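You operate a simulated robot arm through the tools that you are given. There is no shell and no other tool. Be economical: measure what you need, move in short steps, check, and stop when the job is done.

Carry out the task below with a simulated robot arm. There is one attempt and no reset: what you move stays moved.

## Task
Set the stop to 60 mm, slide the bright block up to it, clamp it and fit the blue pin.
Fine: at the flat vice; the short pin with that cap goes fully into the square opening of the block; leave the other pins.

It is judged by the outcome, as a careful person would: the job done as asked, and still so three seconds after it is handed in. It fails if anything else is knocked over, pushed out of place, dropped, spilled or broken. Lids that push on must go on centred and level and be pressed home; caps that screw on are set level and turned clockwise until they are tight.

## Robot
A 6-joint arm with a two-finger parallel gripper, fixed in place. Base frame: the origin is at the foot of the arm, x ahead of it, y to its left, z up; the work surface is at about z = 0.87. Lengths are in m, angles in degrees, forces in N, time in s.
With the tool pointing down near the work surface it reaches from about 0.26 to 0.68 m from the base axis. Its first joint turns from -66.0 to 66.0 degrees. Payload 2.9 kg.
The TCP is the grasp point between the finger pads, 0.03 m short of the fingertips. In the tool frame z runs along the fingers and y along their closing line. The gripper opens to 0.11 m. The fingers are 0.02 m wide and 0.01 m thick; the gripper's body (0.048 by 0.112 m) begins 0.055 m behind the TCP.
Orientation is that of the tool frame in the base frame, as a unit quaternion [x, y, z, w]. With the fingers straight down and closing along the base's y, the tool's x points along the base's -x, its y along +y and its z along -z.

## Interface
- The arm moves only by the tool jog_arm. Its argument "motion" is a list of rows, each a list of 7 numbers: the shift along the tool's x, y, z in cm, then the turn, a rotation vector about the tool's x, y, z in degrees, then the closure in counts, from 0 (fully open) to 255 (shut). In form: [[dx, dy, dz, ax, ay, az, hand], ...]. A call has 1 to 12 rows; each row is the pose to reach, as a shift and turn from the pose commanded when the call began, along the tool's axes at that moment. A row lasts 0.2 s, in which the tool goes at most 0.05 m and 8.6 degrees; a call with a longer step from one row to the next is refused whole, and so is a gripper value outside its range. Where a pose cannot be reached the arm comes as near as it can. A force on the tool above 40 N (or 10 N above the force at the start of the call, whichever is more), or a blocked arm, ends the call early, and 0.2 s more pass. The fingers move at their own pace (about 0.108 m/s each) and stop on an object; they squeeze with about 42 N. The grip force told is the motor's: it shows also when the fingers shut on nothing. Time passes only in rows, and 0.2 s behind the last, so rows that repeat a pose let the fingers close. It gives the time, the measured TCP pose, the force on the tool (base axes), the opening and the grip force at its end, in the units of the frame above (readings bear some noise).
- Cameras (640 x 400 px; columns grow to the right, rows downward): "scene" is fixed at [0.1027, 0.4629, 1.4003]; the picture's right is [-0.43, -0.90, 0.00], its down [-0.39, 0.19, -0.90] and it looks along [0.81, -0.39, -0.43] (base axes); focal length 309 px, centre (320, 200). "wrist" rides on the gripper at [-0.036, 0, -0.057] in the tool frame; the picture's right is [0.00, -1.00, 0.00], its down [0.97, 0.00, -0.24] and it looks along [0.24, 0.00, 0.97] (tool axes); focal length 218 px, centre (320, 200). There is no depth. A picture from a camera that has moved, and an enlarged one, comes with that camera's place and axes in the base frame and with its lens.
- get_image(camera): a new picture of that camera. It takes no simulated time.
- inspect(camera, box): a new picture of the part [left, top, right, bottom] of that camera's present view, enlarged. It takes no simulated time.
- finish_job(): hands the job in; it is judged then, once.

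Work in short steps. Places have to be worked out from the pictures, the camera data and where the tool is seen: move nearer, look again, correct. Check each grasp and each placing, and mend what went wrong. You have 120 turns and 84 pictures in all, those below and enlarged ones among them. Open the gripper and draw the arm clear of the work before you hand the job in, unless the task says otherwise; then end with one line.

The tools are called after "Request:" by a JSON object that holds its "method" and its "body". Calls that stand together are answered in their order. jog_arm: Moves the arm, as the interface text tells. Its arguments: {"type":"object","properties":{"motion":{"type":"array","items":{"type":"array","items":{"type":"number"}}}},"required":["motion"]} The other tools are called the same way: get_image (camera) takes a picture; inspect (camera, box) takes an enlarged picture of a part of a camera's view; finish_job () hands the job in.

At the start:

```text
time_s: 0.0
eef_pos: [0.4524, 0.0751, 1.2163]
tcp_rot: [0.0, 1.0, 0.0, 0.0]
ft_force: [-0.5, 0.0, 0.3]
opening: 0.1099
finger_force: 0.1
```

scene: 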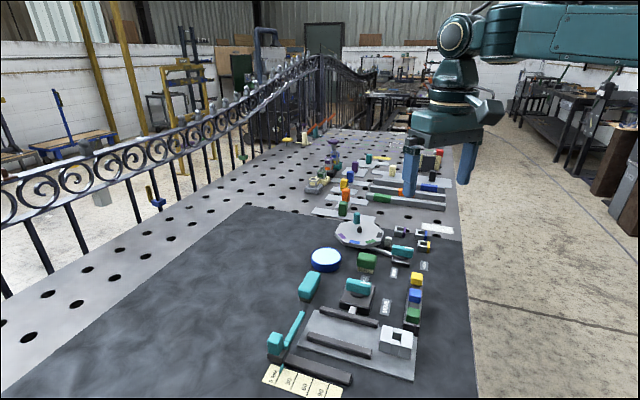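
wrist: 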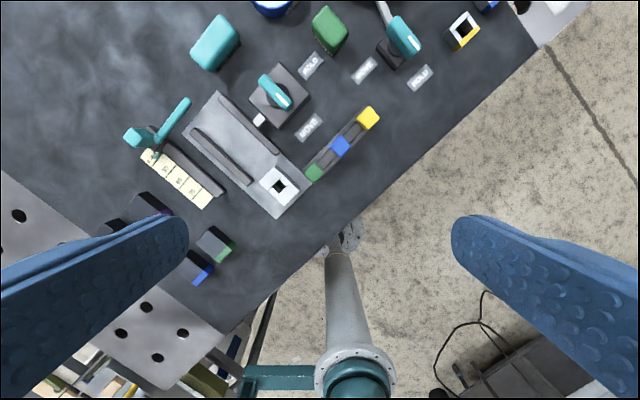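

I start by looking closer at the vice area in both cameras.

Request:
{"method": "inspect", "body": {"camera": "scene", "box": [250, 220, 450, 400]}}

Request:
{"method": "inspect", "body": {"camera": "wrist", "box": [100, 50, 400, 240]}}

Request:
{"method": "inspect", "body": {"camera": "wrist", "box": [180, 0, 540, 200]}}

```text
2.22 times, centred on (350, 310) of scene
camera zoom: at [0.1027, 0.4629, 1.4003], right [-0.43, -0.9, 0.0], down [-0.39, 0.19, -0.9], along [0.81, -0.39, -0.43], focal length 686 px, centre (253, -44)
```

zoom: 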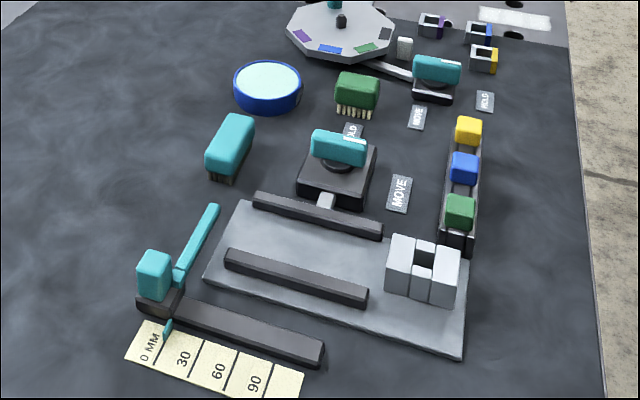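

```text
2.11 times, centred on (250, 145) of wrist
camera zoom: at [0.4897, 0.0743, 1.272], right [0.0, -1.0, 0.0], down [-0.97, 0.0, 0.24], along [-0.24, 0.0, -0.97], focal length 460 px, centre (467, 316)
```

zoom: 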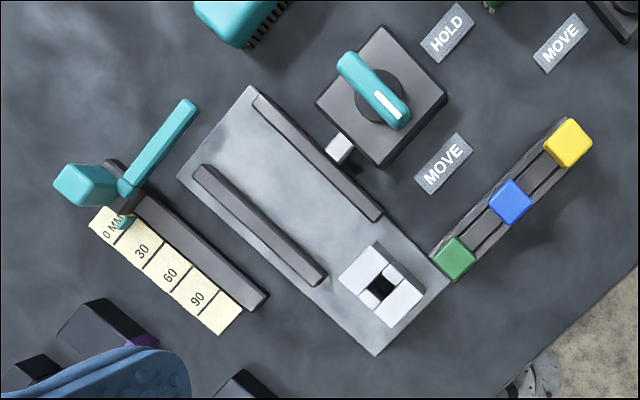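

```text
1.78 times, centred on (360, 100) of wrist
camera zoom: at [0.4897, 0.0743, 1.272], right [0.0, -1.0, 0.0], down [-0.97, 0.0, 0.24], along [-0.24, 0.0, -0.97], focal length 388 px, centre (249, 378)
```

zoom: 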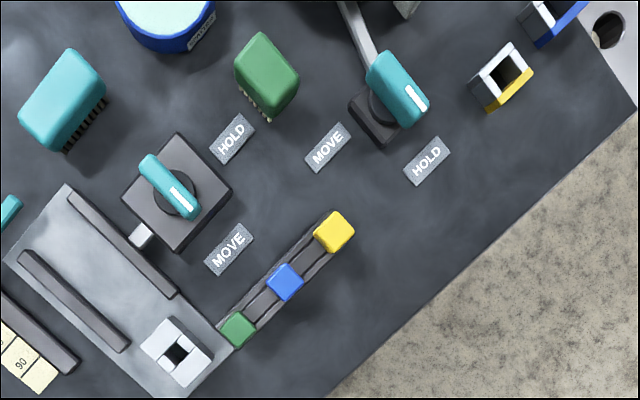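

The vice channel runs roughly along (0.66, 0.75) in base x-y, with the stop at 0 and the block past the 90 end. I move nearer, turning the tool so its closing line lies along the channel.

Request:
{"method": "jog_arm", "body": {"motion": [[0.6, 2.4, 2, 0, 0, 8.2, 0], [1.2, 4.8, 4, 0, 0, 16.4, 0], [1.8, 7.2, 6, 0, 0, 24.6, 0], [2.4, 9.6, 8, 0, 0, 32.8, 0], [3, 12, 10, 0, 0, 41, 0], [3, 12, 10, 0, 0, 41, 0]]}}

Request:
{"method": "get_image", "body": {"camera": "wrist"}}

```text
time_s: 1.4
eef_pos: [0.4218, 0.1946, 1.1145]
tcp_rot: [0.35, 0.937, -0.001, -0.001]
ft_force: [-0.2, -0.1, 0.6]
opening: 0.1102
finger_force: 0.1
```

```text
78 pictures are left
camera wrist: at [0.45, 0.1697, 1.171], right [-0.66, -0.75, 0.0], down [-0.73, 0.64, 0.24], along [-0.18, 0.16, -0.97], focal length 218 px, centre (320, 200)
```

wrist: 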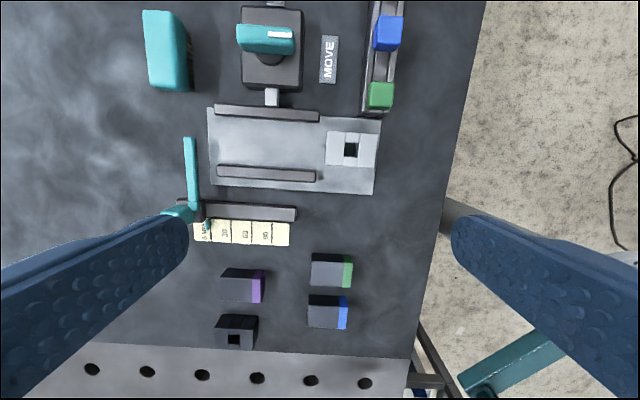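

The view is nearly aligned with the vice, so I enlarge it for measurements.

Request:
{"method": "inspect", "body": {"camera": "wrist", "box": [160, 80, 400, 250]}}

Request:
{"method": "inspect", "body": {"camera": "wrist", "box": [140, 0, 420, 120]}}

Request:
{"method": "inspect", "body": {"camera": "scene", "box": [250, 270, 430, 400]}}

```text
2.35 times, centred on (280, 165) of wrist
camera zoom: at [0.45, 0.1697, 1.171], right [-0.66, -0.75, 0.0], down [-0.73, 0.64, 0.24], along [-0.18, 0.16, -0.97], focal length 514 px, centre (414, 282)
```

zoom: 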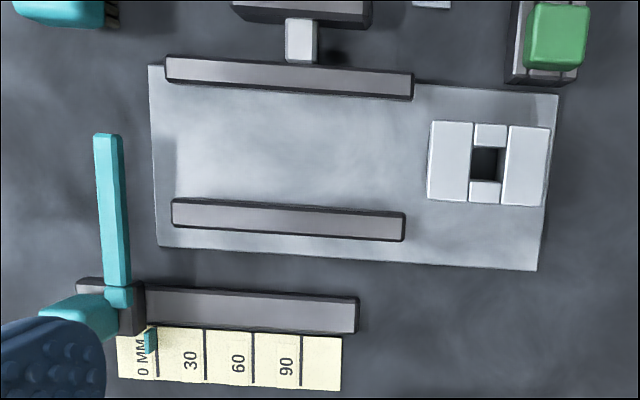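

```text
2.29 times, centred on (280, 60) of wrist
camera zoom: at [0.45, 0.1697, 1.171], right [-0.66, -0.75, 0.0], down [-0.73, 0.64, 0.24], along [-0.18, 0.16, -0.97], focal length 499 px, centre (411, 520)
```

zoom: 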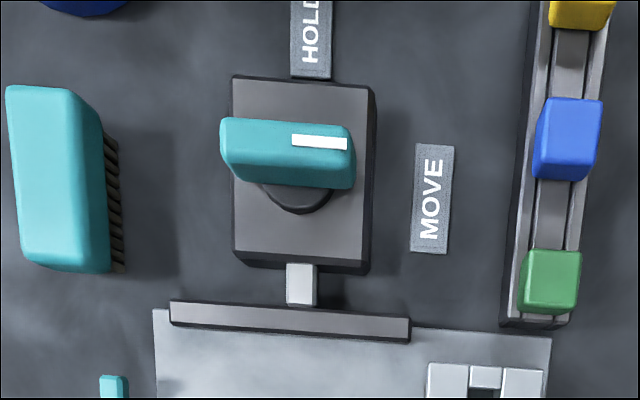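

```text
3.08 times, centred on (340, 335) of scene
camera zoom: at [0.1027, 0.4629, 1.4003], right [-0.43, -0.9, 0.0], down [-0.39, 0.19, -0.9], along [0.81, -0.39, -0.43], focal length 951 px, centre (258, -215)
```

zoom: 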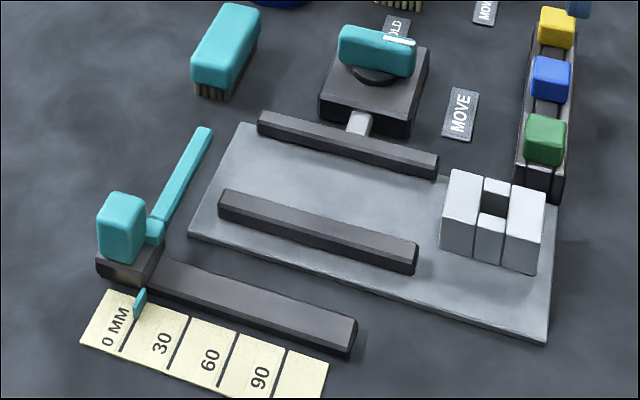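

The rails lie at about 45° and the ticks sit just past their labels, with the pointer now at about 0. The stop's handle is near (0.505, 0.36), so I move above it and turn another 4° to match the vice.

Request:
{"method": "jog_arm", "body": {"motion": [[1.2, 4.5, 2, 0, 0, 1, 0], [2.3, 9, 4, 0, 0, 2, 0], [3.5, 13.5, 6, 0, 0, 3, 0], [4.6, 17.9, 8, 0, 0, 4, 0], [4.6, 17.9, 8, 0, 0, 4, 0]]}}

Request:
{"method": "get_image", "body": {"camera": "wrist"}}

Request:
{"method": "inspect", "body": {"camera": "scene", "box": [220, 220, 450, 400]}}

```text
refused: row 1 steps farther than a row can; nothing moved
```

```text
74 pictures are left
camera wrist: at [0.45, 0.1697, 1.171], right [-0.66, -0.75, 0.0], down [-0.73, 0.64, 0.24], along [-0.18, 0.16, -0.97], focal length 218 px, centre (320, 200)
```

wrist: 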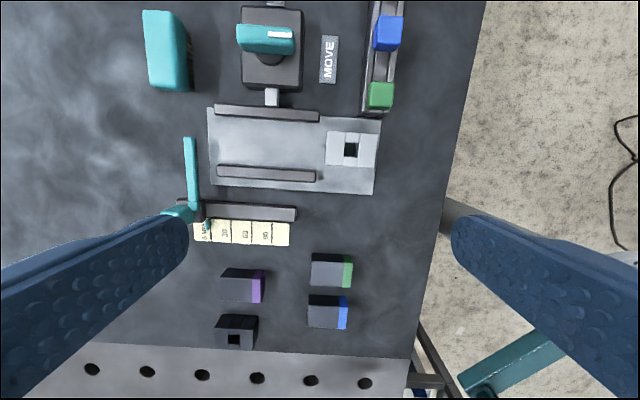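

```text
2.22 times, centred on (335, 310) of scene
camera zoom: at [0.1027, 0.4629, 1.4003], right [-0.43, -0.9, 0.0], down [-0.39, 0.19, -0.9], along [0.81, -0.39, -0.43], focal length 686 px, centre (287, -44)
```

zoom: 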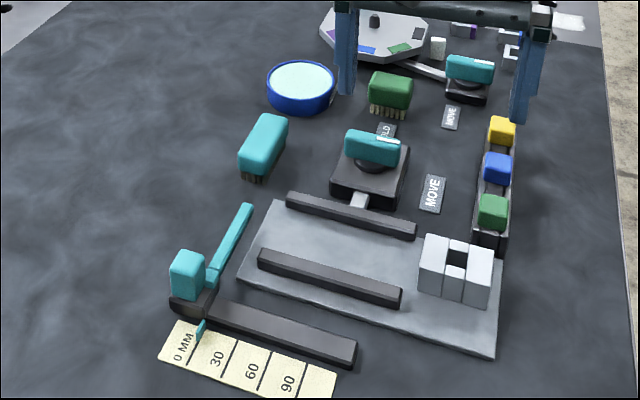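

The first row was slightly too long and nothing moved. I repeat it with smaller steps.

Request:
{"method": "jog_arm", "body": {"motion": [[0.8, 3, 1.3, 0, 0, 1, 0], [1.6, 6, 2.6, 0, 0, 2, 0], [2.3, 9, 4, 0, 0, 3, 0], [3.1, 12, 5.3, 0, 0, 4, 0], [3.9, 15, 6.6, 0, 0, 4, 0], [4.6, 17.9, 8, 0, 0, 4, 0], [4.6, 17.9, 8, 0, 0, 4, 0]]}}

Request:
{"method": "get_image", "body": {"camera": "wrist"}}

Request:
{"method": "inspect", "body": {"camera": "scene", "box": [220, 220, 450, 400]}}

```text
time_s: 3.0
eef_pos: [0.504, 0.3613, 1.0338]
tcp_rot: [0.382, 0.924, 0.0, 0.0]
ft_force: [-0.3, 0.5, 0.0]
opening: 0.11
finger_force: 0.1
```

```text
72 pictures are left
camera wrist: at [0.5312, 0.3345, 1.0908], right [-0.71, -0.71, 0.0], down [-0.69, 0.69, 0.24], along [-0.17, 0.17, -0.97], focal length 218 px, centre (320, 200)
```

wrist: 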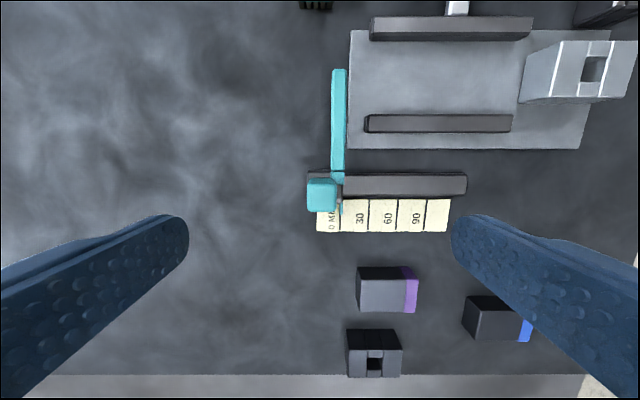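

```text
2.22 times, centred on (335, 310) of scene
camera zoom: at [0.1027, 0.463, 1.4003], right [-0.43, -0.9, 0.0], down [-0.39, 0.19, -0.9], along [0.81, -0.39, -0.43], focal length 686 px, centre (287, -44)
```

zoom: 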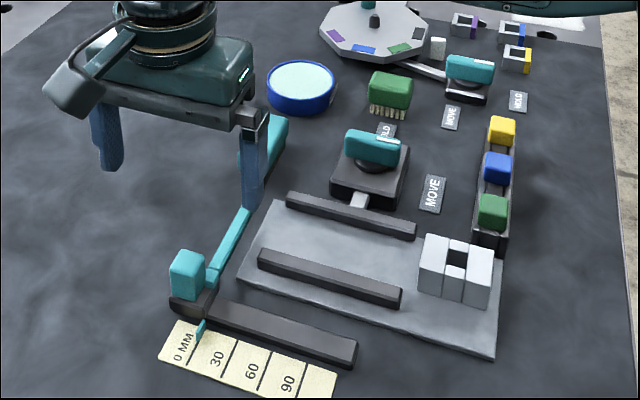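

The tool is directly above the handle and square to it. I descend part way and look closely before gripping.

Request:
{"method": "jog_arm", "body": {"motion": [[0.1, -0.1, 2.5, 0, 0, 0, 0], [0.2, -0.15, 5, 0, 0, 0, 0], [0.2, -0.15, 7, 0, 0, 0, 0], [0.2, -0.15, 7, 0, 0, 0, 0]]}}

Request:
{"method": "inspect", "body": {"camera": "wrist", "box": [220, 80, 480, 260]}}

Request:
{"method": "inspect", "body": {"camera": "scene", "box": [220, 290, 350, 400]}}

```text
time_s: 4.0
eef_pos: [0.5029, 0.3613, 0.9653]
tcp_rot: [0.383, 0.924, 0.0, -0.001]
ft_force: [0.0, -0.1, 0.5]
opening: 0.1097
finger_force: 0.1
```

```text
2.22 times, centred on (350, 170) of wrist
camera zoom: at [0.5289, 0.3339, 1.0217], right [-0.71, -0.71, 0.0], down [-0.69, 0.69, 0.24], along [-0.17, 0.17, -0.97], focal length 485 px, centre (253, 267)
```

zoom: 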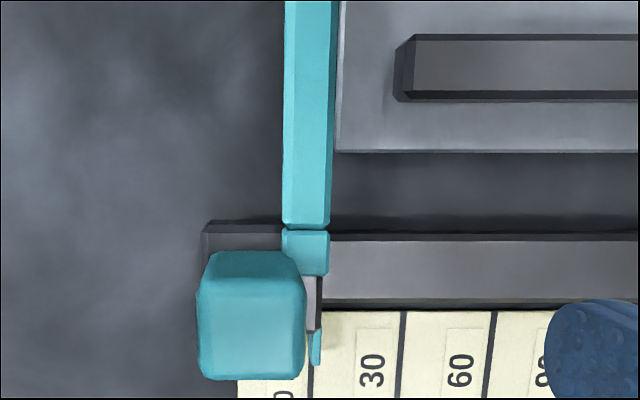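

```text
3.64 times, centred on (285, 345) of scene
camera zoom: at [0.1027, 0.4629, 1.4003], right [-0.43, -0.9, 0.0], down [-0.39, 0.19, -0.9], along [0.81, -0.39, -0.43], focal length 1123 px, centre (447, -327)
```

zoom: 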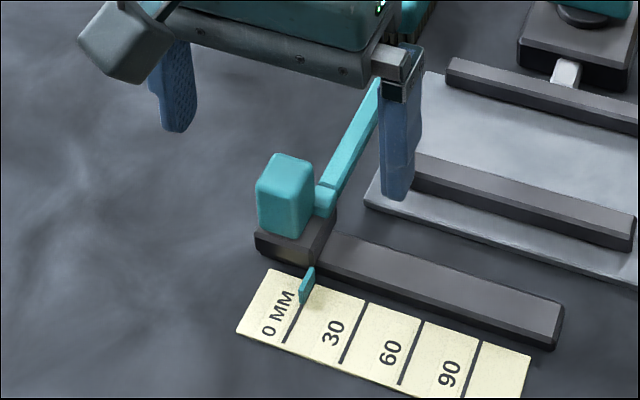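

The bar's root sits beside the handle on the vice side. I grip with the fingers offset 8 mm away from it and the tips at about z 0.90.

Request:
{"method": "jog_arm", "body": {"motion": [[0.8, 0, 0.5, 0, 0, 0, 0], [0.8, 0, 2, 0, 0, 0, 0], [0.8, 0, 3.5, 0, 0, 0, 0], [0.8, 0, 3.5, 0, 0, 0, 160], [0.8, 0, 3.5, 0, 0, 0, 230], [0.8, 0, 3.5, 0, 0, 0, 230], [0.8, 0, 3.5, 0, 0, 0, 230]]}}

Request:
{"method": "inspect", "body": {"camera": "scene", "box": [220, 290, 350, 400]}}

```text
time_s: 5.6
eef_pos: [0.4971, 0.3649, 0.9305]
tcp_rot: [0.383, 0.924, -0.001, -0.001]
ft_force: [-3.5, -2.0, 0.3]
opening: 0.024
finger_force: 44.9
```

```text
3.64 times, centred on (285, 345) of scene
camera zoom: at [0.1026, 0.4629, 1.4003], right [-0.43, -0.9, 0.0], down [-0.39, 0.19, -0.9], along [0.81, -0.39, -0.43], focal length 1123 px, centre (447, -327)
```

zoom: 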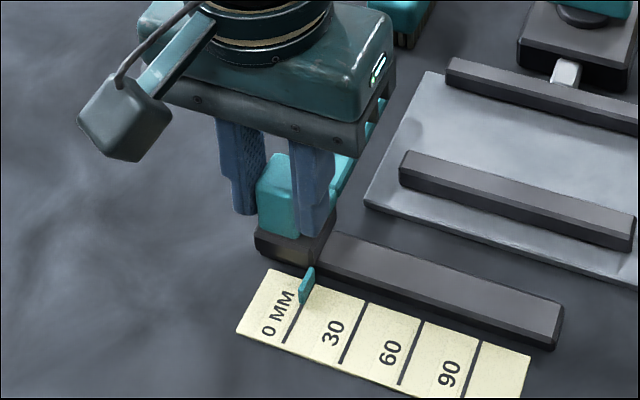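

The handle is held (opening 24 mm). I slide it along -e by about 58 mm and then compare the pointer with the 60 tick.

Request:
{"method": "jog_arm", "body": {"motion": [[0.8, -1, 0, 0, 0, 0, 230], [0, -1, 0, 0, 0, 0, 230]]}}

```text
time_s: 6.2
eef_pos: [0.4903, 0.3601, 0.9305]
tcp_rot: [0.384, 0.923, 0.0, 0.001]
ft_force: [12.8, -14.2, -0.3]
opening: 0.0237
finger_force: 45.8
```

The stray sideways step I put in row 1 left a small side force. I continue straight along the rail.

Request:
{"method": "jog_arm", "body": {"motion": [[0, -1, 0, 0, 0, 0, 230], [0, -2, 0, 0, 0, 0, 230], [0, -3, 0, 0, 0, 0, 230], [0, -4, 0, 0, 0, 0, 230], [0, -4.7, 0, 0, 0, 0, 230], [0, -4.7, 0, 0, 0, 0, 230]]}}

Request:
{"method": "inspect", "body": {"camera": "scene", "box": [220, 290, 350, 400]}}

Request:
{"method": "inspect", "body": {"camera": "wrist", "box": [240, 180, 400, 280]}}

```text
time_s: 7.6
eef_pos: [0.457, 0.3242, 0.9307]
tcp_rot: [0.382, 0.924, 0.0, 0.0]
ft_force: [4.7, -10.2, 11.0]
opening: 0.0235
finger_force: 45.4
```

```text
3.64 times, centred on (285, 345) of scene
camera zoom: at [0.1026, 0.4626, 1.4005], right [-0.43, -0.9, 0.0], down [-0.39, 0.19, -0.9], along [0.81, -0.39, -0.43], focal length 1123 px, centre (447, -327)
```

zoom: 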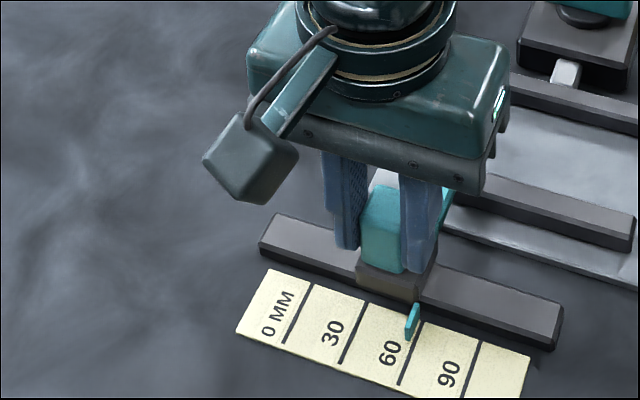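

```text
4.00 times, centred on (320, 230) of wrist
camera zoom: at [0.4833, 0.2997, 0.9871], right [-0.71, -0.71, 0.0], down [-0.69, 0.69, 0.24], along [-0.17, 0.17, -0.97], focal length 873 px, centre (320, 80)
```

zoom: 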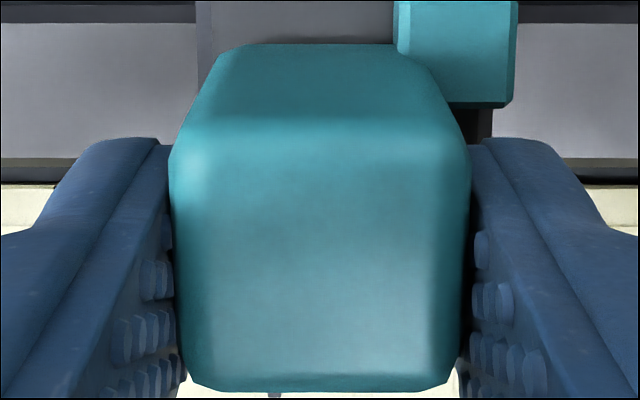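

The pointer has travelled 57 mm and sits just short of the 60 tick. I move 3 mm more.

Request:
{"method": "jog_arm", "body": {"motion": [[0, -0.15, 0, 0, 0, 0, 230], [0, -0.3, 0, 0, 0, 0, 230], [0, -0.3, 0, 0, 0, 0, 230]]}}

Request:
{"method": "inspect", "body": {"camera": "scene", "box": [250, 340, 330, 400]}}

```text
time_s: 8.4
eef_pos: [0.4544, 0.3234, 0.9309]
tcp_rot: [0.383, 0.924, 0.001, 0.0]
ft_force: [5.3, -8.8, 17.6]
opening: 0.0243
finger_force: 44.9
```

```text
6.67 times, centred on (290, 370) of scene
camera zoom: at [0.1026, 0.4625, 1.4005], right [-0.43, -0.9, 0.0], down [-0.39, 0.19, -0.9], along [0.81, -0.39, -0.43], focal length 2060 px, centre (520, -933)
```

zoom: 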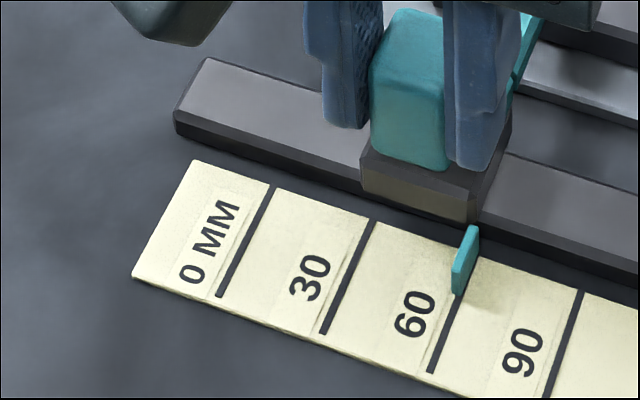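

The pointer is on the 60 line in this view. I release, rise, and verify from above.

Request:
{"method": "jog_arm", "body": {"motion": [[0, 0, 0, 0, 0, 0, 120], [0, 0, 0, 0, 0, 0, 0], [0, 0, 0, 0, 0, 0, 0], [0, 0, -2, 0, 0, 0, 0], [0, 0, -4.5, 0, 0, 0, 0], [2, 0, -8, 0, 0, 0, 0], [2, 0, -8, 0, 0, 0, 0]]}}

Request:
{"method": "inspect", "body": {"camera": "wrist", "box": [220, 50, 420, 180]}}

Request:
{"method": "inspect", "body": {"camera": "scene", "box": [250, 340, 330, 400]}}

```text
time_s: 10.0
eef_pos: [0.4396, 0.3383, 1.0103]
tcp_rot: [0.383, 0.924, 0.0, 0.0]
ft_force: [0.5, -0.2, 0.7]
opening: 0.11
finger_force: 0.1
```

```text
3.08 times, centred on (320, 115) of wrist
camera zoom: at [0.4673, 0.3116, 1.0665], right [-0.71, -0.71, 0.0], down [-0.69, 0.69, 0.24], along [-0.17, 0.17, -0.97], focal length 672 px, centre (320, 462)
```

zoom: 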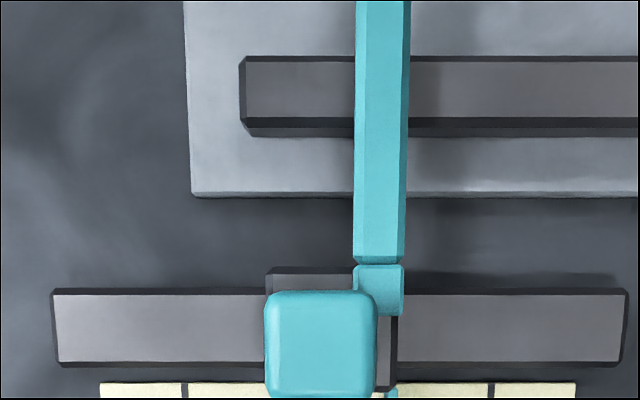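

```text
6.67 times, centred on (290, 370) of scene
camera zoom: at [0.1027, 0.4629, 1.4003], right [-0.43, -0.9, 0.0], down [-0.39, 0.19, -0.9], along [0.81, -0.39, -0.43], focal length 2060 px, centre (520, -933)
```

zoom: 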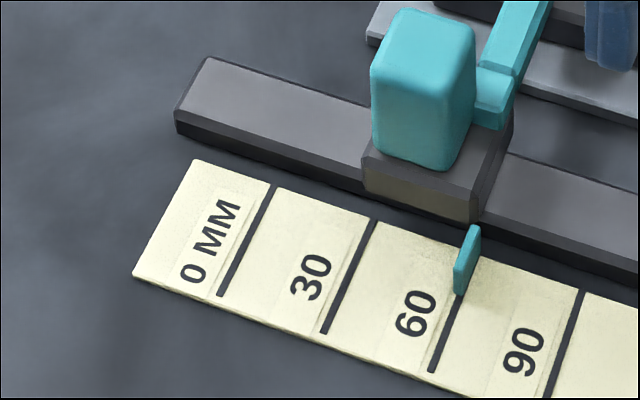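

I shift to put the pointer in the image centre column for a parallax-free check.

Request:
{"method": "jog_arm", "body": {"motion": [[2, -1, 0, 0, 0, 0, 0], [4, -2, 0, 0, 0, 0, 0], [4, -2, 0, 0, 0, 0, 0]]}}

Request:
{"method": "inspect", "body": {"camera": "wrist", "box": [270, 80, 370, 150]}}

```text
time_s: 10.8
eef_pos: [0.3979, 0.3509, 1.0093]
tcp_rot: [0.383, 0.924, 0.0, 0.0]
ft_force: [-0.2, 0.5, -0.2]
opening: 0.1104
finger_force: 0.0
```

```text
5.71 times, centred on (320, 115) of wrist
camera zoom: at [0.4246, 0.325, 1.0659], right [-0.71, -0.71, 0.0], down [-0.69, 0.69, 0.24], along [-0.17, 0.17, -0.97], focal length 1247 px, centre (320, 686)
```

zoom: 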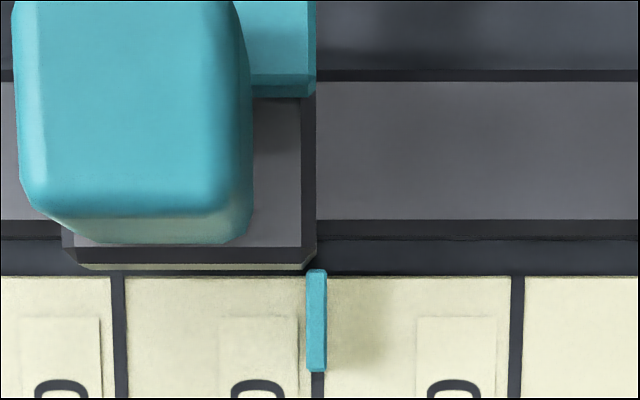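

The pointer sits exactly on the 60 line. Now I move over the block for a straight-down view of it and the channel.

Request:
{"method": "jog_arm", "body": {"motion": [[-3.2, -2.5, -0.5, 0, 0, 0, 0], [-6.5, -5, -1, 0, 0, 0, 0], [-9.7, -7.5, -1.5, 0, 0, 0, 0], [-13, -10, -2, 0, 0, 0, 0], [-16.3, -12.7, -2, 0, 0, 0, 0], [-16.3, -12.7, -2, 0, 0, 0, 0]]}}

Request:
{"method": "get_image", "body": {"camera": "wrist"}}

Request:
{"method": "inspect", "body": {"camera": "wrist", "box": [180, 100, 420, 250]}}

```text
time_s: 12.2
eef_pos: [0.422, 0.1461, 1.0301]
tcp_rot: [0.384, 0.924, 0.0, 0.0]
ft_force: [-0.2, -0.2, -0.4]
opening: 0.1099
finger_force: 0.1
```

```text
61 pictures are left
camera wrist: at [0.4493, 0.1202, 1.0866], right [-0.71, -0.71, 0.0], down [-0.69, 0.69, 0.24], along [-0.17, 0.17, -0.97], focal length 218 px, centre (320, 200)
```

wrist: 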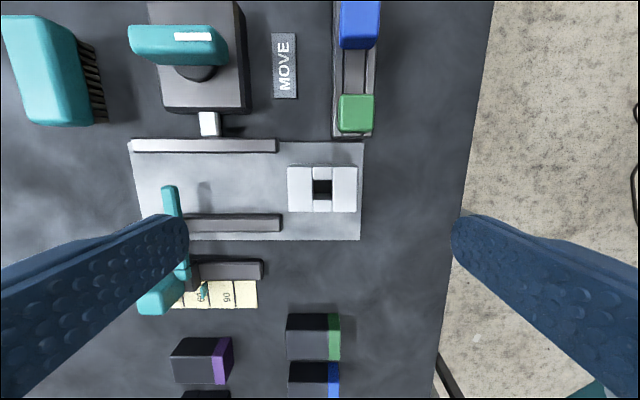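

```text
2.67 times, centred on (300, 175) of wrist
camera zoom: at [0.4493, 0.1202, 1.0866], right [-0.71, -0.71, 0.0], down [-0.69, 0.69, 0.24], along [-0.17, 0.17, -0.97], focal length 582 px, centre (373, 267)
```

zoom: 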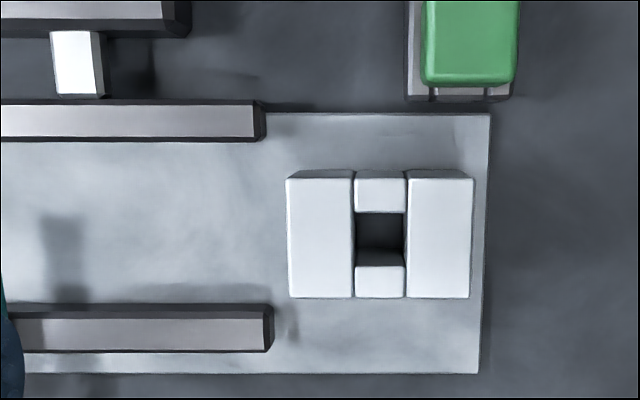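

The block is about 56 × 36 mm, its top is near z 0.911, and it is centred on the channel line. I lower onto its end faces (closing along the channel) and grip it.

Request:
{"method": "jog_arm", "body": {"motion": [[-0.2, -0.2, 3, 0, 0, 0, 0], [-0.2, -0.2, 6, 0, 0, 0, 0], [-0.2, -0.2, 9, 0, 0, 0, 0], [-0.2, -0.2, 11, 0, 0, 0, 0], [-0.2, -0.2, 11, 0, 0, 0, 80], [-0.2, -0.2, 11, 0, 0, 0, 200], [-0.2, -0.2, 11, 0, 0, 0, 200], [-0.2, -0.2, 11, 0, 0, 0, 200]]}}

Request:
{"method": "inspect", "body": {"camera": "scene", "box": [250, 270, 450, 400]}}

Request:
{"method": "get_image", "body": {"camera": "wrist"}}

```text
time_s: 14.0
eef_pos: [0.4222, 0.1447, 0.9184]
tcp_rot: [0.383, 0.924, 0.001, 0.0]
ft_force: [0.4, -0.2, 0.1]
opening: 0.0597
finger_force: 41.8
```

```text
3.08 times, centred on (350, 335) of scene
camera zoom: at [0.1028, 0.463, 1.4003], right [-0.43, -0.9, 0.0], down [-0.39, 0.19, -0.9], along [0.81, -0.39, -0.43], focal length 951 px, centre (228, -215)
```

zoom: 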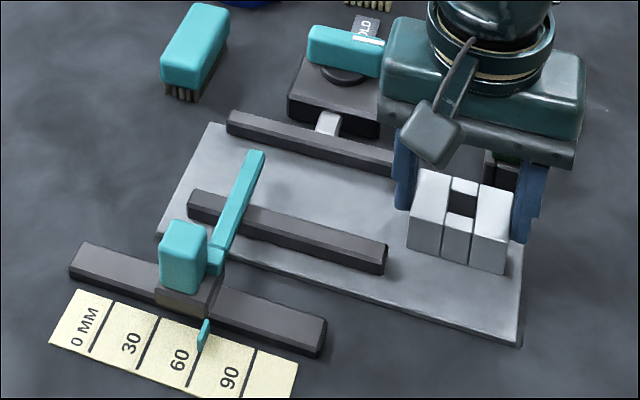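

```text
58 pictures are left
camera wrist: at [0.4495, 0.1184, 0.9746], right [-0.71, -0.71, 0.0], down [-0.69, 0.69, 0.24], along [-0.17, 0.17, -0.97], focal length 218 px, centre (320, 200)
```

wrist: 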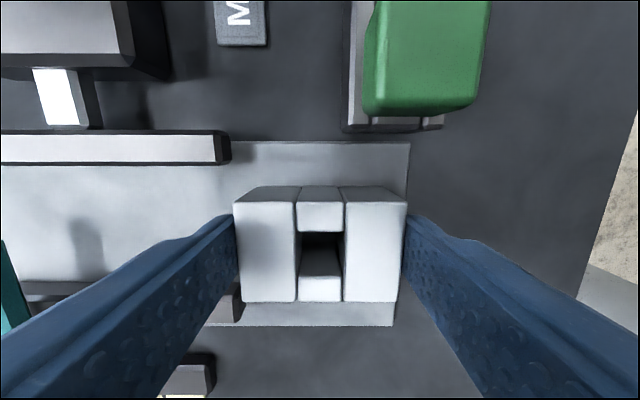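

The block is held (60 mm long). I slide it 8 cm along the channel, keeping the leading finger clear of the stop bar.

Request:
{"method": "jog_arm", "body": {"motion": [[0, 1, 0, 0, 0, 0, 200], [0, 2, 0, 0, 0, 0, 200], [0, 3, 0, 0, 0, 0, 200], [0, 4, 0, 0, 0, 0, 200], [0, 5, 0, 0, 0, 0, 200], [0, 6, 0, 0, 0, 0, 200], [0, 7, 0, 0, 0, 0, 200], [0, 7.8, 0, 0, 0, 0, 200], [0, 7.8, 0, 0, 0, 0, 200]]}}

Request:
{"method": "inspect", "body": {"camera": "scene", "box": [250, 270, 450, 400]}}

Request:
{"method": "get_image", "body": {"camera": "wrist"}}

```text
time_s: 16.0
eef_pos: [0.4793, 0.2002, 0.92]
tcp_rot: [0.383, 0.924, 0.0, 0.0]
ft_force: [0.6, -0.6, -5.6]
opening: 0.0595
finger_force: 41.4
```

```text
3.08 times, centred on (350, 335) of scene
camera zoom: at [0.1028, 0.463, 1.4003], right [-0.43, -0.9, 0.0], down [-0.39, 0.19, -0.9], along [0.81, -0.39, -0.43], focal length 951 px, centre (228, -215)
```

zoom: 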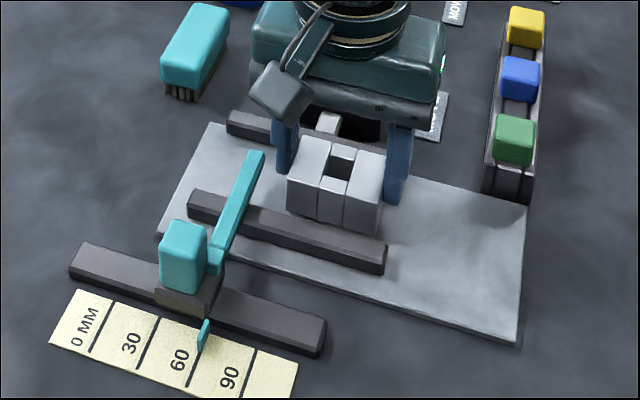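

```text
56 pictures are left
camera wrist: at [0.5052, 0.1746, 0.9772], right [-0.71, -0.71, 0.0], down [-0.69, 0.69, 0.24], along [-0.17, 0.17, -0.97], focal length 218 px, centre (320, 200)
```

wrist: 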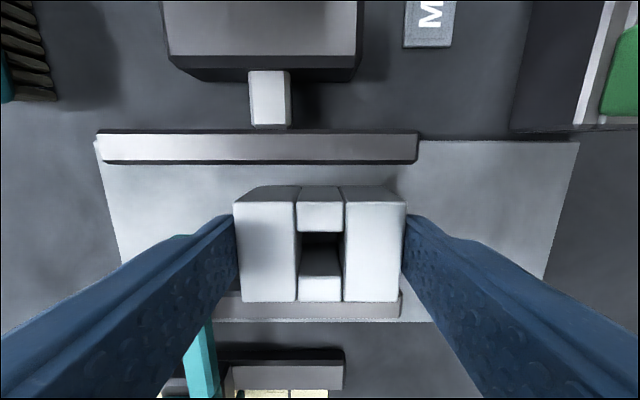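

The block is in the channel. I open just slightly, rise, close the fingers behind the block, and lower to push it the last stretch.

Request:
{"method": "jog_arm", "body": {"motion": [[0, 0, 0, 0, 0, 0, 100], [0, 0, 0, 0, 0, 0, 100], [0, 0, -3, 0, 0, 0, 100], [0, 0, -6, 0, 0, 0, 100], [0, -2.5, -6, 0, 0, 0, 255], [0, -5.2, -6, 0, 0, 0, 255], [0, -5.2, -6, 0, 0, 0, 255], [0, -5.2, -3, 0, 0, 0, 255], [0, -5.2, -0.2, 0, 0, 0, 255], [0, -5.2, -0.2, 0, 0, 0, 255]]}}

Request:
{"method": "inspect", "body": {"camera": "scene", "box": [250, 270, 450, 400]}}

Request:
{"method": "get_image", "body": {"camera": "wrist"}}

```text
time_s: 18.2
eef_pos: [0.4426, 0.1639, 0.92]
tcp_rot: [0.382, 0.924, 0.001, 0.0]
ft_force: [0.2, 0.0, -0.1]
opening: 0.0
finger_force: 37.4
```

```text
3.08 times, centred on (350, 335) of scene
camera zoom: at [0.1027, 0.4629, 1.4003], right [-0.43, -0.9, 0.0], down [-0.39, 0.19, -0.9], along [0.81, -0.39, -0.43], focal length 951 px, centre (228, -215)
```

zoom: 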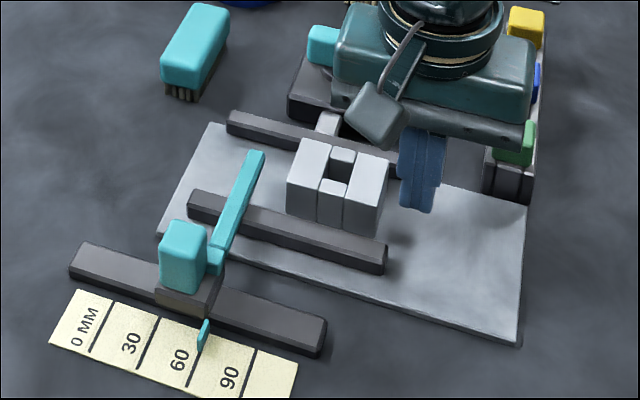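

```text
54 pictures are left
camera wrist: at [0.4694, 0.1382, 0.9779], right [-0.71, -0.71, 0.0], down [-0.69, 0.69, 0.24], along [-0.17, 0.17, -0.97], focal length 218 px, centre (320, 200)
```

wrist: 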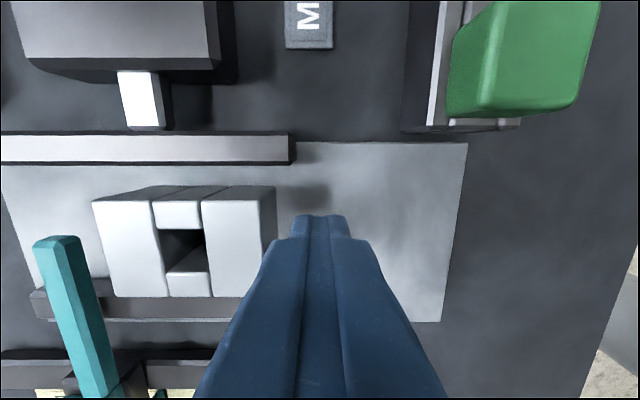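

Fingers are closed 1 cm behind the block. I push it gently toward the bar in line with the bar's contact side, stopping as force builds.

Request:
{"method": "jog_arm", "body": {"motion": [[0.4, 0.6, 0, 0, 0, 0, 255], [0.4, 1.2, 0, 0, 0, 0, 255], [0.4, 1.8, 0, 0, 0, 0, 255], [0.4, 2.3, 0, 0, 0, 0, 255], [0.4, 2.6, 0, 0, 0, 0, 255], [0.4, 2.8, 0, 0, 0, 0, 255], [0.4, 2.8, 0, 0, 0, 0, 255]]}}

Request:
{"method": "get_image", "body": {"camera": "wrist"}}

Request:
{"method": "inspect", "body": {"camera": "scene", "box": [270, 300, 390, 400]}}

```text
time_s: 19.8
eef_pos: [0.4579, 0.1849, 0.922]
tcp_rot: [0.383, 0.924, 0.0, -0.001]
ft_force: [-1.5, -2.2, 0.3]
opening: 0.0
finger_force: 38.0
```

```text
53 pictures are left
camera wrist: at [0.4853, 0.1593, 0.9793], right [-0.71, -0.71, 0.0], down [-0.69, 0.69, 0.24], along [-0.17, 0.17, -0.97], focal length 218 px, centre (320, 200)
```

wrist: 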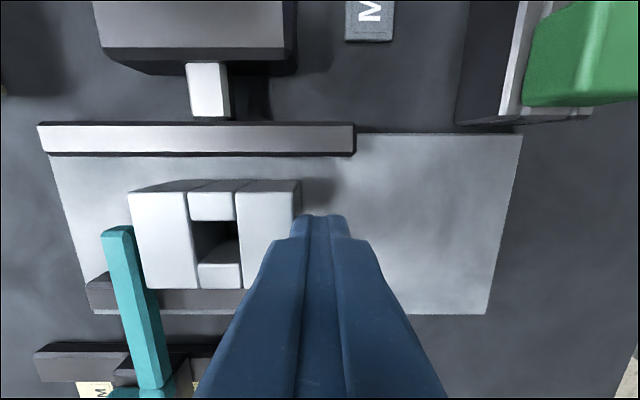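

```text
4.00 times, centred on (330, 350) of scene
camera zoom: at [0.1027, 0.4629, 1.4003], right [-0.43, -0.9, 0.0], down [-0.39, 0.19, -0.9], along [0.81, -0.39, -0.43], focal length 1236 px, centre (280, -400)
```

zoom: 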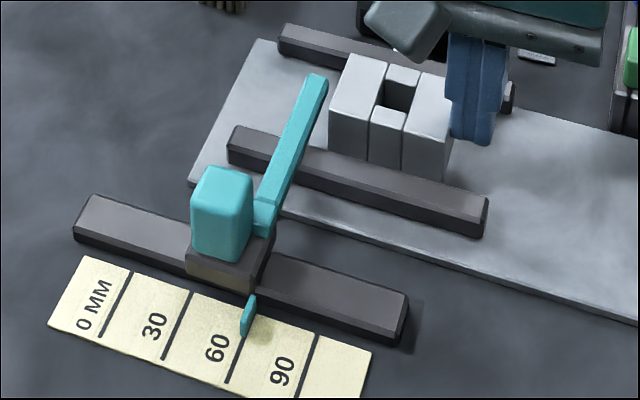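

The block is a few mm from the bar with light drag only. I push on in 1 mm steps.

Request:
{"method": "jog_arm", "body": {"motion": [[0, 0.15, 0, 0, 0, 0, 255], [0, 0.3, 0, 0, 0, 0, 255], [0, 0.3, 0, 0, 0, 0, 255]]}}

Request:
{"method": "inspect", "body": {"camera": "wrist", "box": [60, 160, 340, 330]}}

```text
time_s: 20.6
eef_pos: [0.461, 0.1874, 0.922]
tcp_rot: [0.383, 0.924, 0.001, 0.0]
ft_force: [-1.9, -1.9, 2.0]
opening: 0.0001
finger_force: 37.6
```

```text
2.29 times, centred on (200, 245) of wrist
camera zoom: at [0.4875, 0.1612, 0.9792], right [-0.71, -0.71, 0.0], down [-0.69, 0.69, 0.24], along [-0.17, 0.17, -0.97], focal length 499 px, centre (594, 97)
```

zoom: 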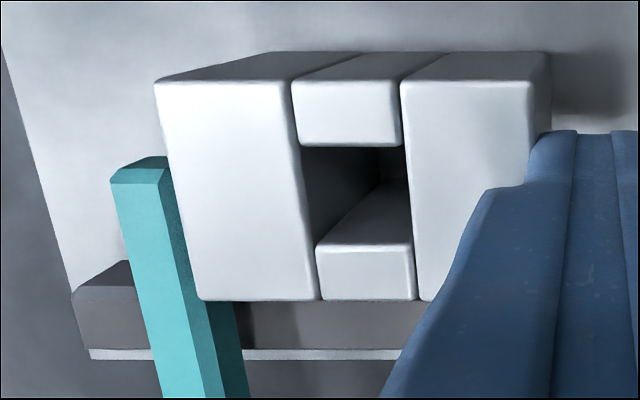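

Still only drag force (about 2.7 N), so there is no firm contact yet. I continue slowly.

Request:
{"method": "jog_arm", "body": {"motion": [[0, 0.1, 0, 0, 0, 0, 255], [0, 0.2, 0, 0, 0, 0, 255], [0, 0.2, 0, 0, 0, 0, 255]]}}

Request:
{"method": "inspect", "body": {"camera": "scene", "box": [310, 300, 390, 360]}}

```text
time_s: 21.4
eef_pos: [0.462, 0.1875, 0.9217]
tcp_rot: [0.382, 0.924, 0.001, 0.0]
ft_force: [-1.5, -0.8, 1.7]
opening: 0.0
finger_force: 37.4
```

```text
6.67 times, centred on (350, 330) of scene
camera zoom: at [0.1026, 0.4629, 1.4003], right [-0.43, -0.9, 0.0], down [-0.39, 0.19, -0.9], along [0.81, -0.39, -0.43], focal length 2060 px, centre (120, -667)
```

zoom: 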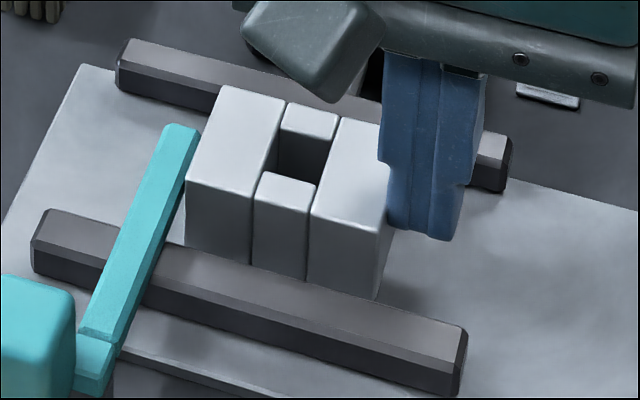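

Nearly touching, and the force has not risen. I take another millimetre or two, watching the force.

Request:
{"method": "jog_arm", "body": {"motion": [[0, 0.1, 0, 0, 0, 0, 255], [0, 0.1, 0, 0, 0, 0, 255]]}}

Request:
{"method": "jog_arm", "body": {"motion": [[0, 0.1, 0, 0, 0, 0, 255], [0, 0.1, 0, 0, 0, 0, 255]]}}

Request:
{"method": "inspect", "body": {"camera": "wrist", "box": [100, 190, 240, 300]}}

```text
time_s: 22.0
eef_pos: [0.4635, 0.1886, 0.9201]
tcp_rot: [0.383, 0.924, -0.001, 0.0]
ft_force: [-2.4, -2.8, 2.2]
opening: 0.0
finger_force: 37.4
```

```text
time_s: 22.6
eef_pos: [0.4622, 0.1906, 0.9222]
tcp_rot: [0.383, 0.924, -0.002, -0.001]
ft_force: [-2.8, -6.2, -3.3]
opening: 0.0
finger_force: 37.7
```

```text
3.64 times, centred on (170, 245) of wrist
camera zoom: at [0.4897, 0.1636, 0.9788], right [-0.71, -0.71, 0.0], down [-0.69, 0.69, 0.24], along [-0.17, 0.17, -0.97], focal length 794 px, centre (866, 36)
```

zoom: 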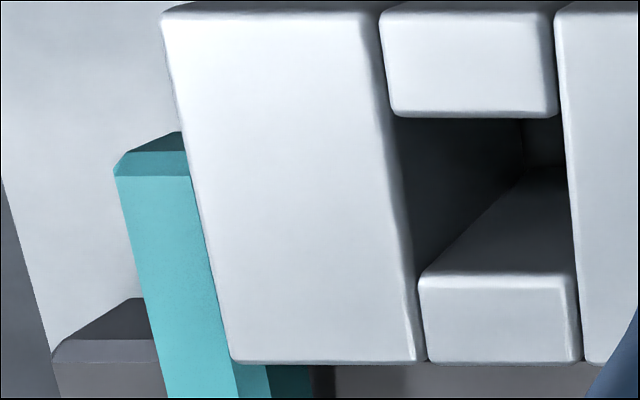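

The force rose to about 6.5 N, which suggests contact. One more tiny nudge to confirm, then I check the pointer.

Request:
{"method": "jog_arm", "body": {"motion": [[0, 0.06, 0, 0, 0, 0, 255], [0, 0.06, 0, 0, 0, 0, 255]]}}

Request:
{"method": "inspect", "body": {"camera": "scene", "box": [270, 310, 370, 390]}}

```text
time_s: 23.2
eef_pos: [0.464, 0.1905, 0.9215]
tcp_rot: [0.382, 0.924, 0.0, -0.001]
ft_force: [-3.7, -7.7, -2.9]
opening: 0.0
finger_force: 37.7
```

```text
5.00 times, centred on (320, 350) of scene
camera zoom: at [0.1026, 0.4627, 1.4004], right [-0.43, -0.9, 0.0], down [-0.39, 0.19, -0.9], along [0.81, -0.39, -0.43], focal length 1545 px, centre (320, -550)
```

zoom: 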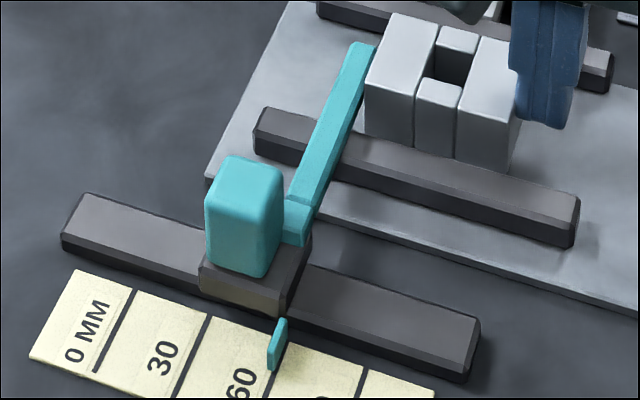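

Contact is made (9 N) and the pointer is still on 60. I back off, rise and go above the knob.

Request:
{"method": "jog_arm", "body": {"motion": [[0, -0.7, 0, 0, 0, 0, 255], [0, -1.2, 0, 0, 0, 0, 255], [0, -1.2, -4, 0, 0, 0, 200], [0, -1.2, -8, 0, 0, 0, 100], [-2, 1, -11, 0, 0, 0, 0], [-6, 3, -12, 0, 0, 0, 0], [-9.5, 4, -12, 0, 0, 0, 0], [-11, 4, -12, 0, 0, 0, 0], [-11, 4, -12, 0, 0, 0, 0]]}}

Request:
{"method": "get_image", "body": {"camera": "wrist"}}

Request:
{"method": "inspect", "body": {"camera": "wrist", "box": [220, 100, 420, 330]}}

```text
time_s: 25.2
eef_pos: [0.5685, 0.1391, 1.0424]
tcp_rot: [0.383, 0.924, 0.0, 0.001]
ft_force: [0.2, -0.2, 0.4]
opening: 0.1098
finger_force: 0.1
```

```text
47 pictures are left
camera wrist: at [0.5949, 0.1142, 1.0996], right [-0.71, -0.71, 0.0], down [-0.69, 0.69, 0.24], along [-0.17, 0.17, -0.97], focal length 218 px, centre (320, 200)
```

wrist: 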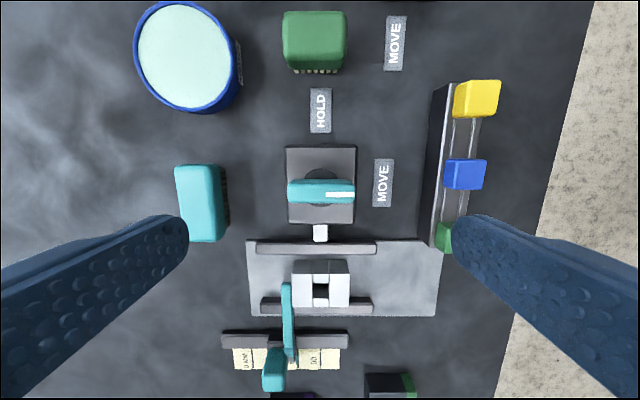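

```text
1.74 times, centred on (320, 215) of wrist
camera zoom: at [0.5949, 0.1142, 1.0996], right [-0.71, -0.71, 0.0], down [-0.69, 0.69, 0.24], along [-0.17, 0.17, -0.97], focal length 380 px, centre (320, 174)
```

zoom: 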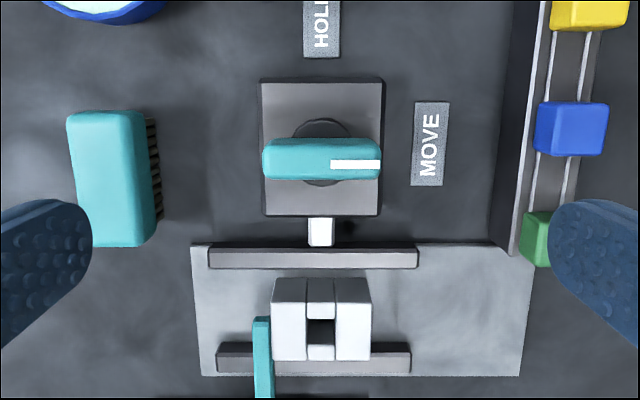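

The knob points at MOVE, and HOLD is 90° counter-clockwise from above. I turn the tool +90° so the fingers straddle the knob's bar, then I can turn back -90°.

Request:
{"method": "jog_arm", "body": {"motion": [[0.15, 0, 0, 0, 0, 8.2, 60], [0.15, 0, 0, 0, 0, 16.4, 110], [0.15, 0, 0, 0, 0, 24.6, 110], [0.15, 0, 0, 0, 0, 32.8, 110], [0.15, 0, 0, 0, 0, 41, 110], [0.15, 0, 0, 0, 0, 49.2, 110], [0.15, 0, 0, 0, 0, 57.4, 110], [0.15, 0, 0, 0, 0, 65.6, 110], [0.15, 0, 0, 0, 0, 73.8, 110], [0.15, 0, 0, 0, 0, 82, 110], [0.15, 0, 0, 0, 0, 90, 110], [0.15, 0, 0, 0, 0, 90, 110]]}}

Request:
{"method": "get_image", "body": {"camera": "wrist"}}

```text
time_s: 27.8
eef_pos: [0.5704, 0.1416, 1.0435]
tcp_rot: [0.924, 0.382, 0.0, 0.0]
ft_force: [-0.7, -0.1, -0.1]
opening: 0.0629
finger_force: 0.0
```

```text
45 pictures are left
camera wrist: at [0.5451, 0.1158, 1.0997], right [-0.71, 0.71, 0.0], down [0.69, 0.69, 0.24], along [0.17, 0.17, -0.97], focal length 218 px, centre (320, 200)
```

wrist: 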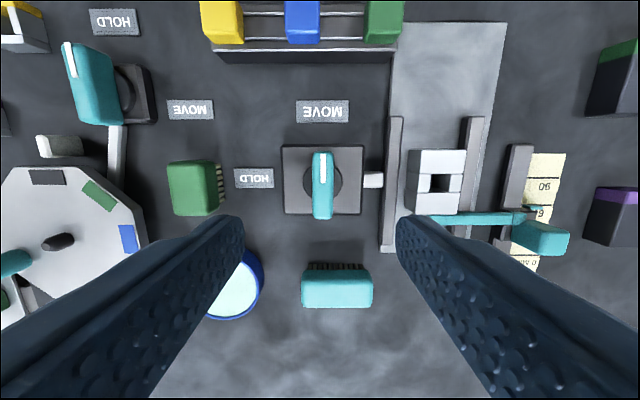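

The knob axis is about 4 mm toward -x of the tool. I correct for that, then lower and grip.

Request:
{"method": "jog_arm", "body": {"motion": [[-0.4, -0.15, 3, 0, 0, 0, 110], [-0.4, -0.15, 6, 0, 0, 0, 110], [-0.4, -0.15, 9, 0, 0, 0, 110], [-0.4, -0.15, 11.4, 0, 0, 0, 110], [-0.4, -0.15, 11.4, 0, 0, 0, 110]]}}

Request:
{"method": "get_image", "body": {"camera": "wrist"}}

Request:
{"method": "inspect", "body": {"camera": "scene", "box": [310, 240, 430, 330]}}

```text
time_s: 29.0
eef_pos: [0.5653, 0.1407, 0.9275]
tcp_rot: [0.924, 0.382, 0.0, 0.0]
ft_force: [0.1, 0.7, 0.3]
opening: 0.0626
finger_force: 0.0
```

```text
44 pictures are left
camera wrist: at [0.5416, 0.1145, 0.9851], right [-0.71, 0.71, 0.0], down [0.69, 0.69, 0.24], along [0.17, 0.17, -0.97], focal length 218 px, centre (320, 200)
```

wrist: 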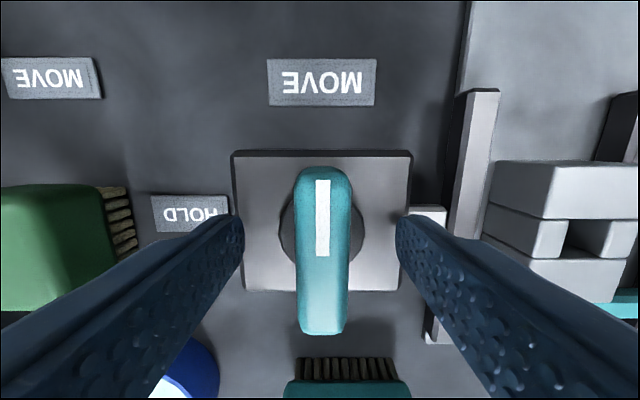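

```text
4.44 times, centred on (370, 285) of scene
camera zoom: at [0.1027, 0.4629, 1.4003], right [-0.43, -0.9, 0.0], down [-0.39, 0.19, -0.9], along [0.81, -0.39, -0.43], focal length 1373 px, centre (98, -178)
```

zoom: 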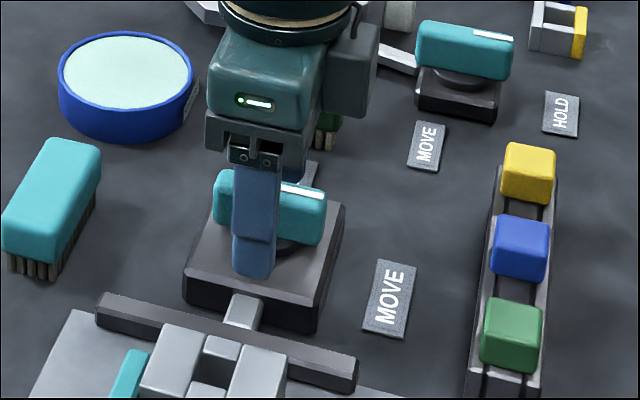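

The fingers straddle the knob's bar, centred. I close on it.

Request:
{"method": "jog_arm", "body": {"motion": [[-0.1, -0.05, 0, 0, 0, 0, 180], [-0.1, -0.05, 0, 0, 0, 0, 240], [-0.1, -0.05, 0, 0, 0, 0, 240], [-0.1, -0.05, 0, 0, 0, -8, 240], [-0.1, -0.05, 0, 0, 0, -16, 240], [-0.1, -0.05, 0, 0, 0, -16, 240]]}}

Request:
{"method": "get_image", "body": {"camera": "wrist"}}

```text
time_s: 30.4
eef_pos: [0.5648, 0.1396, 0.9285]
tcp_rot: [0.861, 0.509, 0.001, 0.0]
ft_force: [4.5, 4.2, 0.1]
opening: 0.0179
finger_force: 45.0
```

```text
42 pictures are left
camera wrist: at [0.5487, 0.1081, 0.9851], right [-0.88, 0.48, 0.0], down [0.47, 0.85, 0.24], along [0.12, 0.21, -0.97], focal length 218 px, centre (320, 200)
```

wrist: 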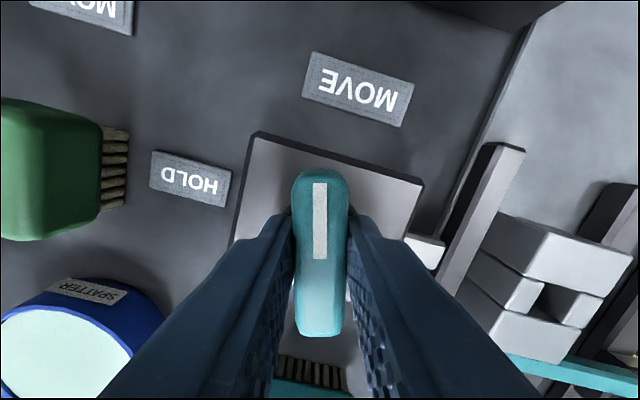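

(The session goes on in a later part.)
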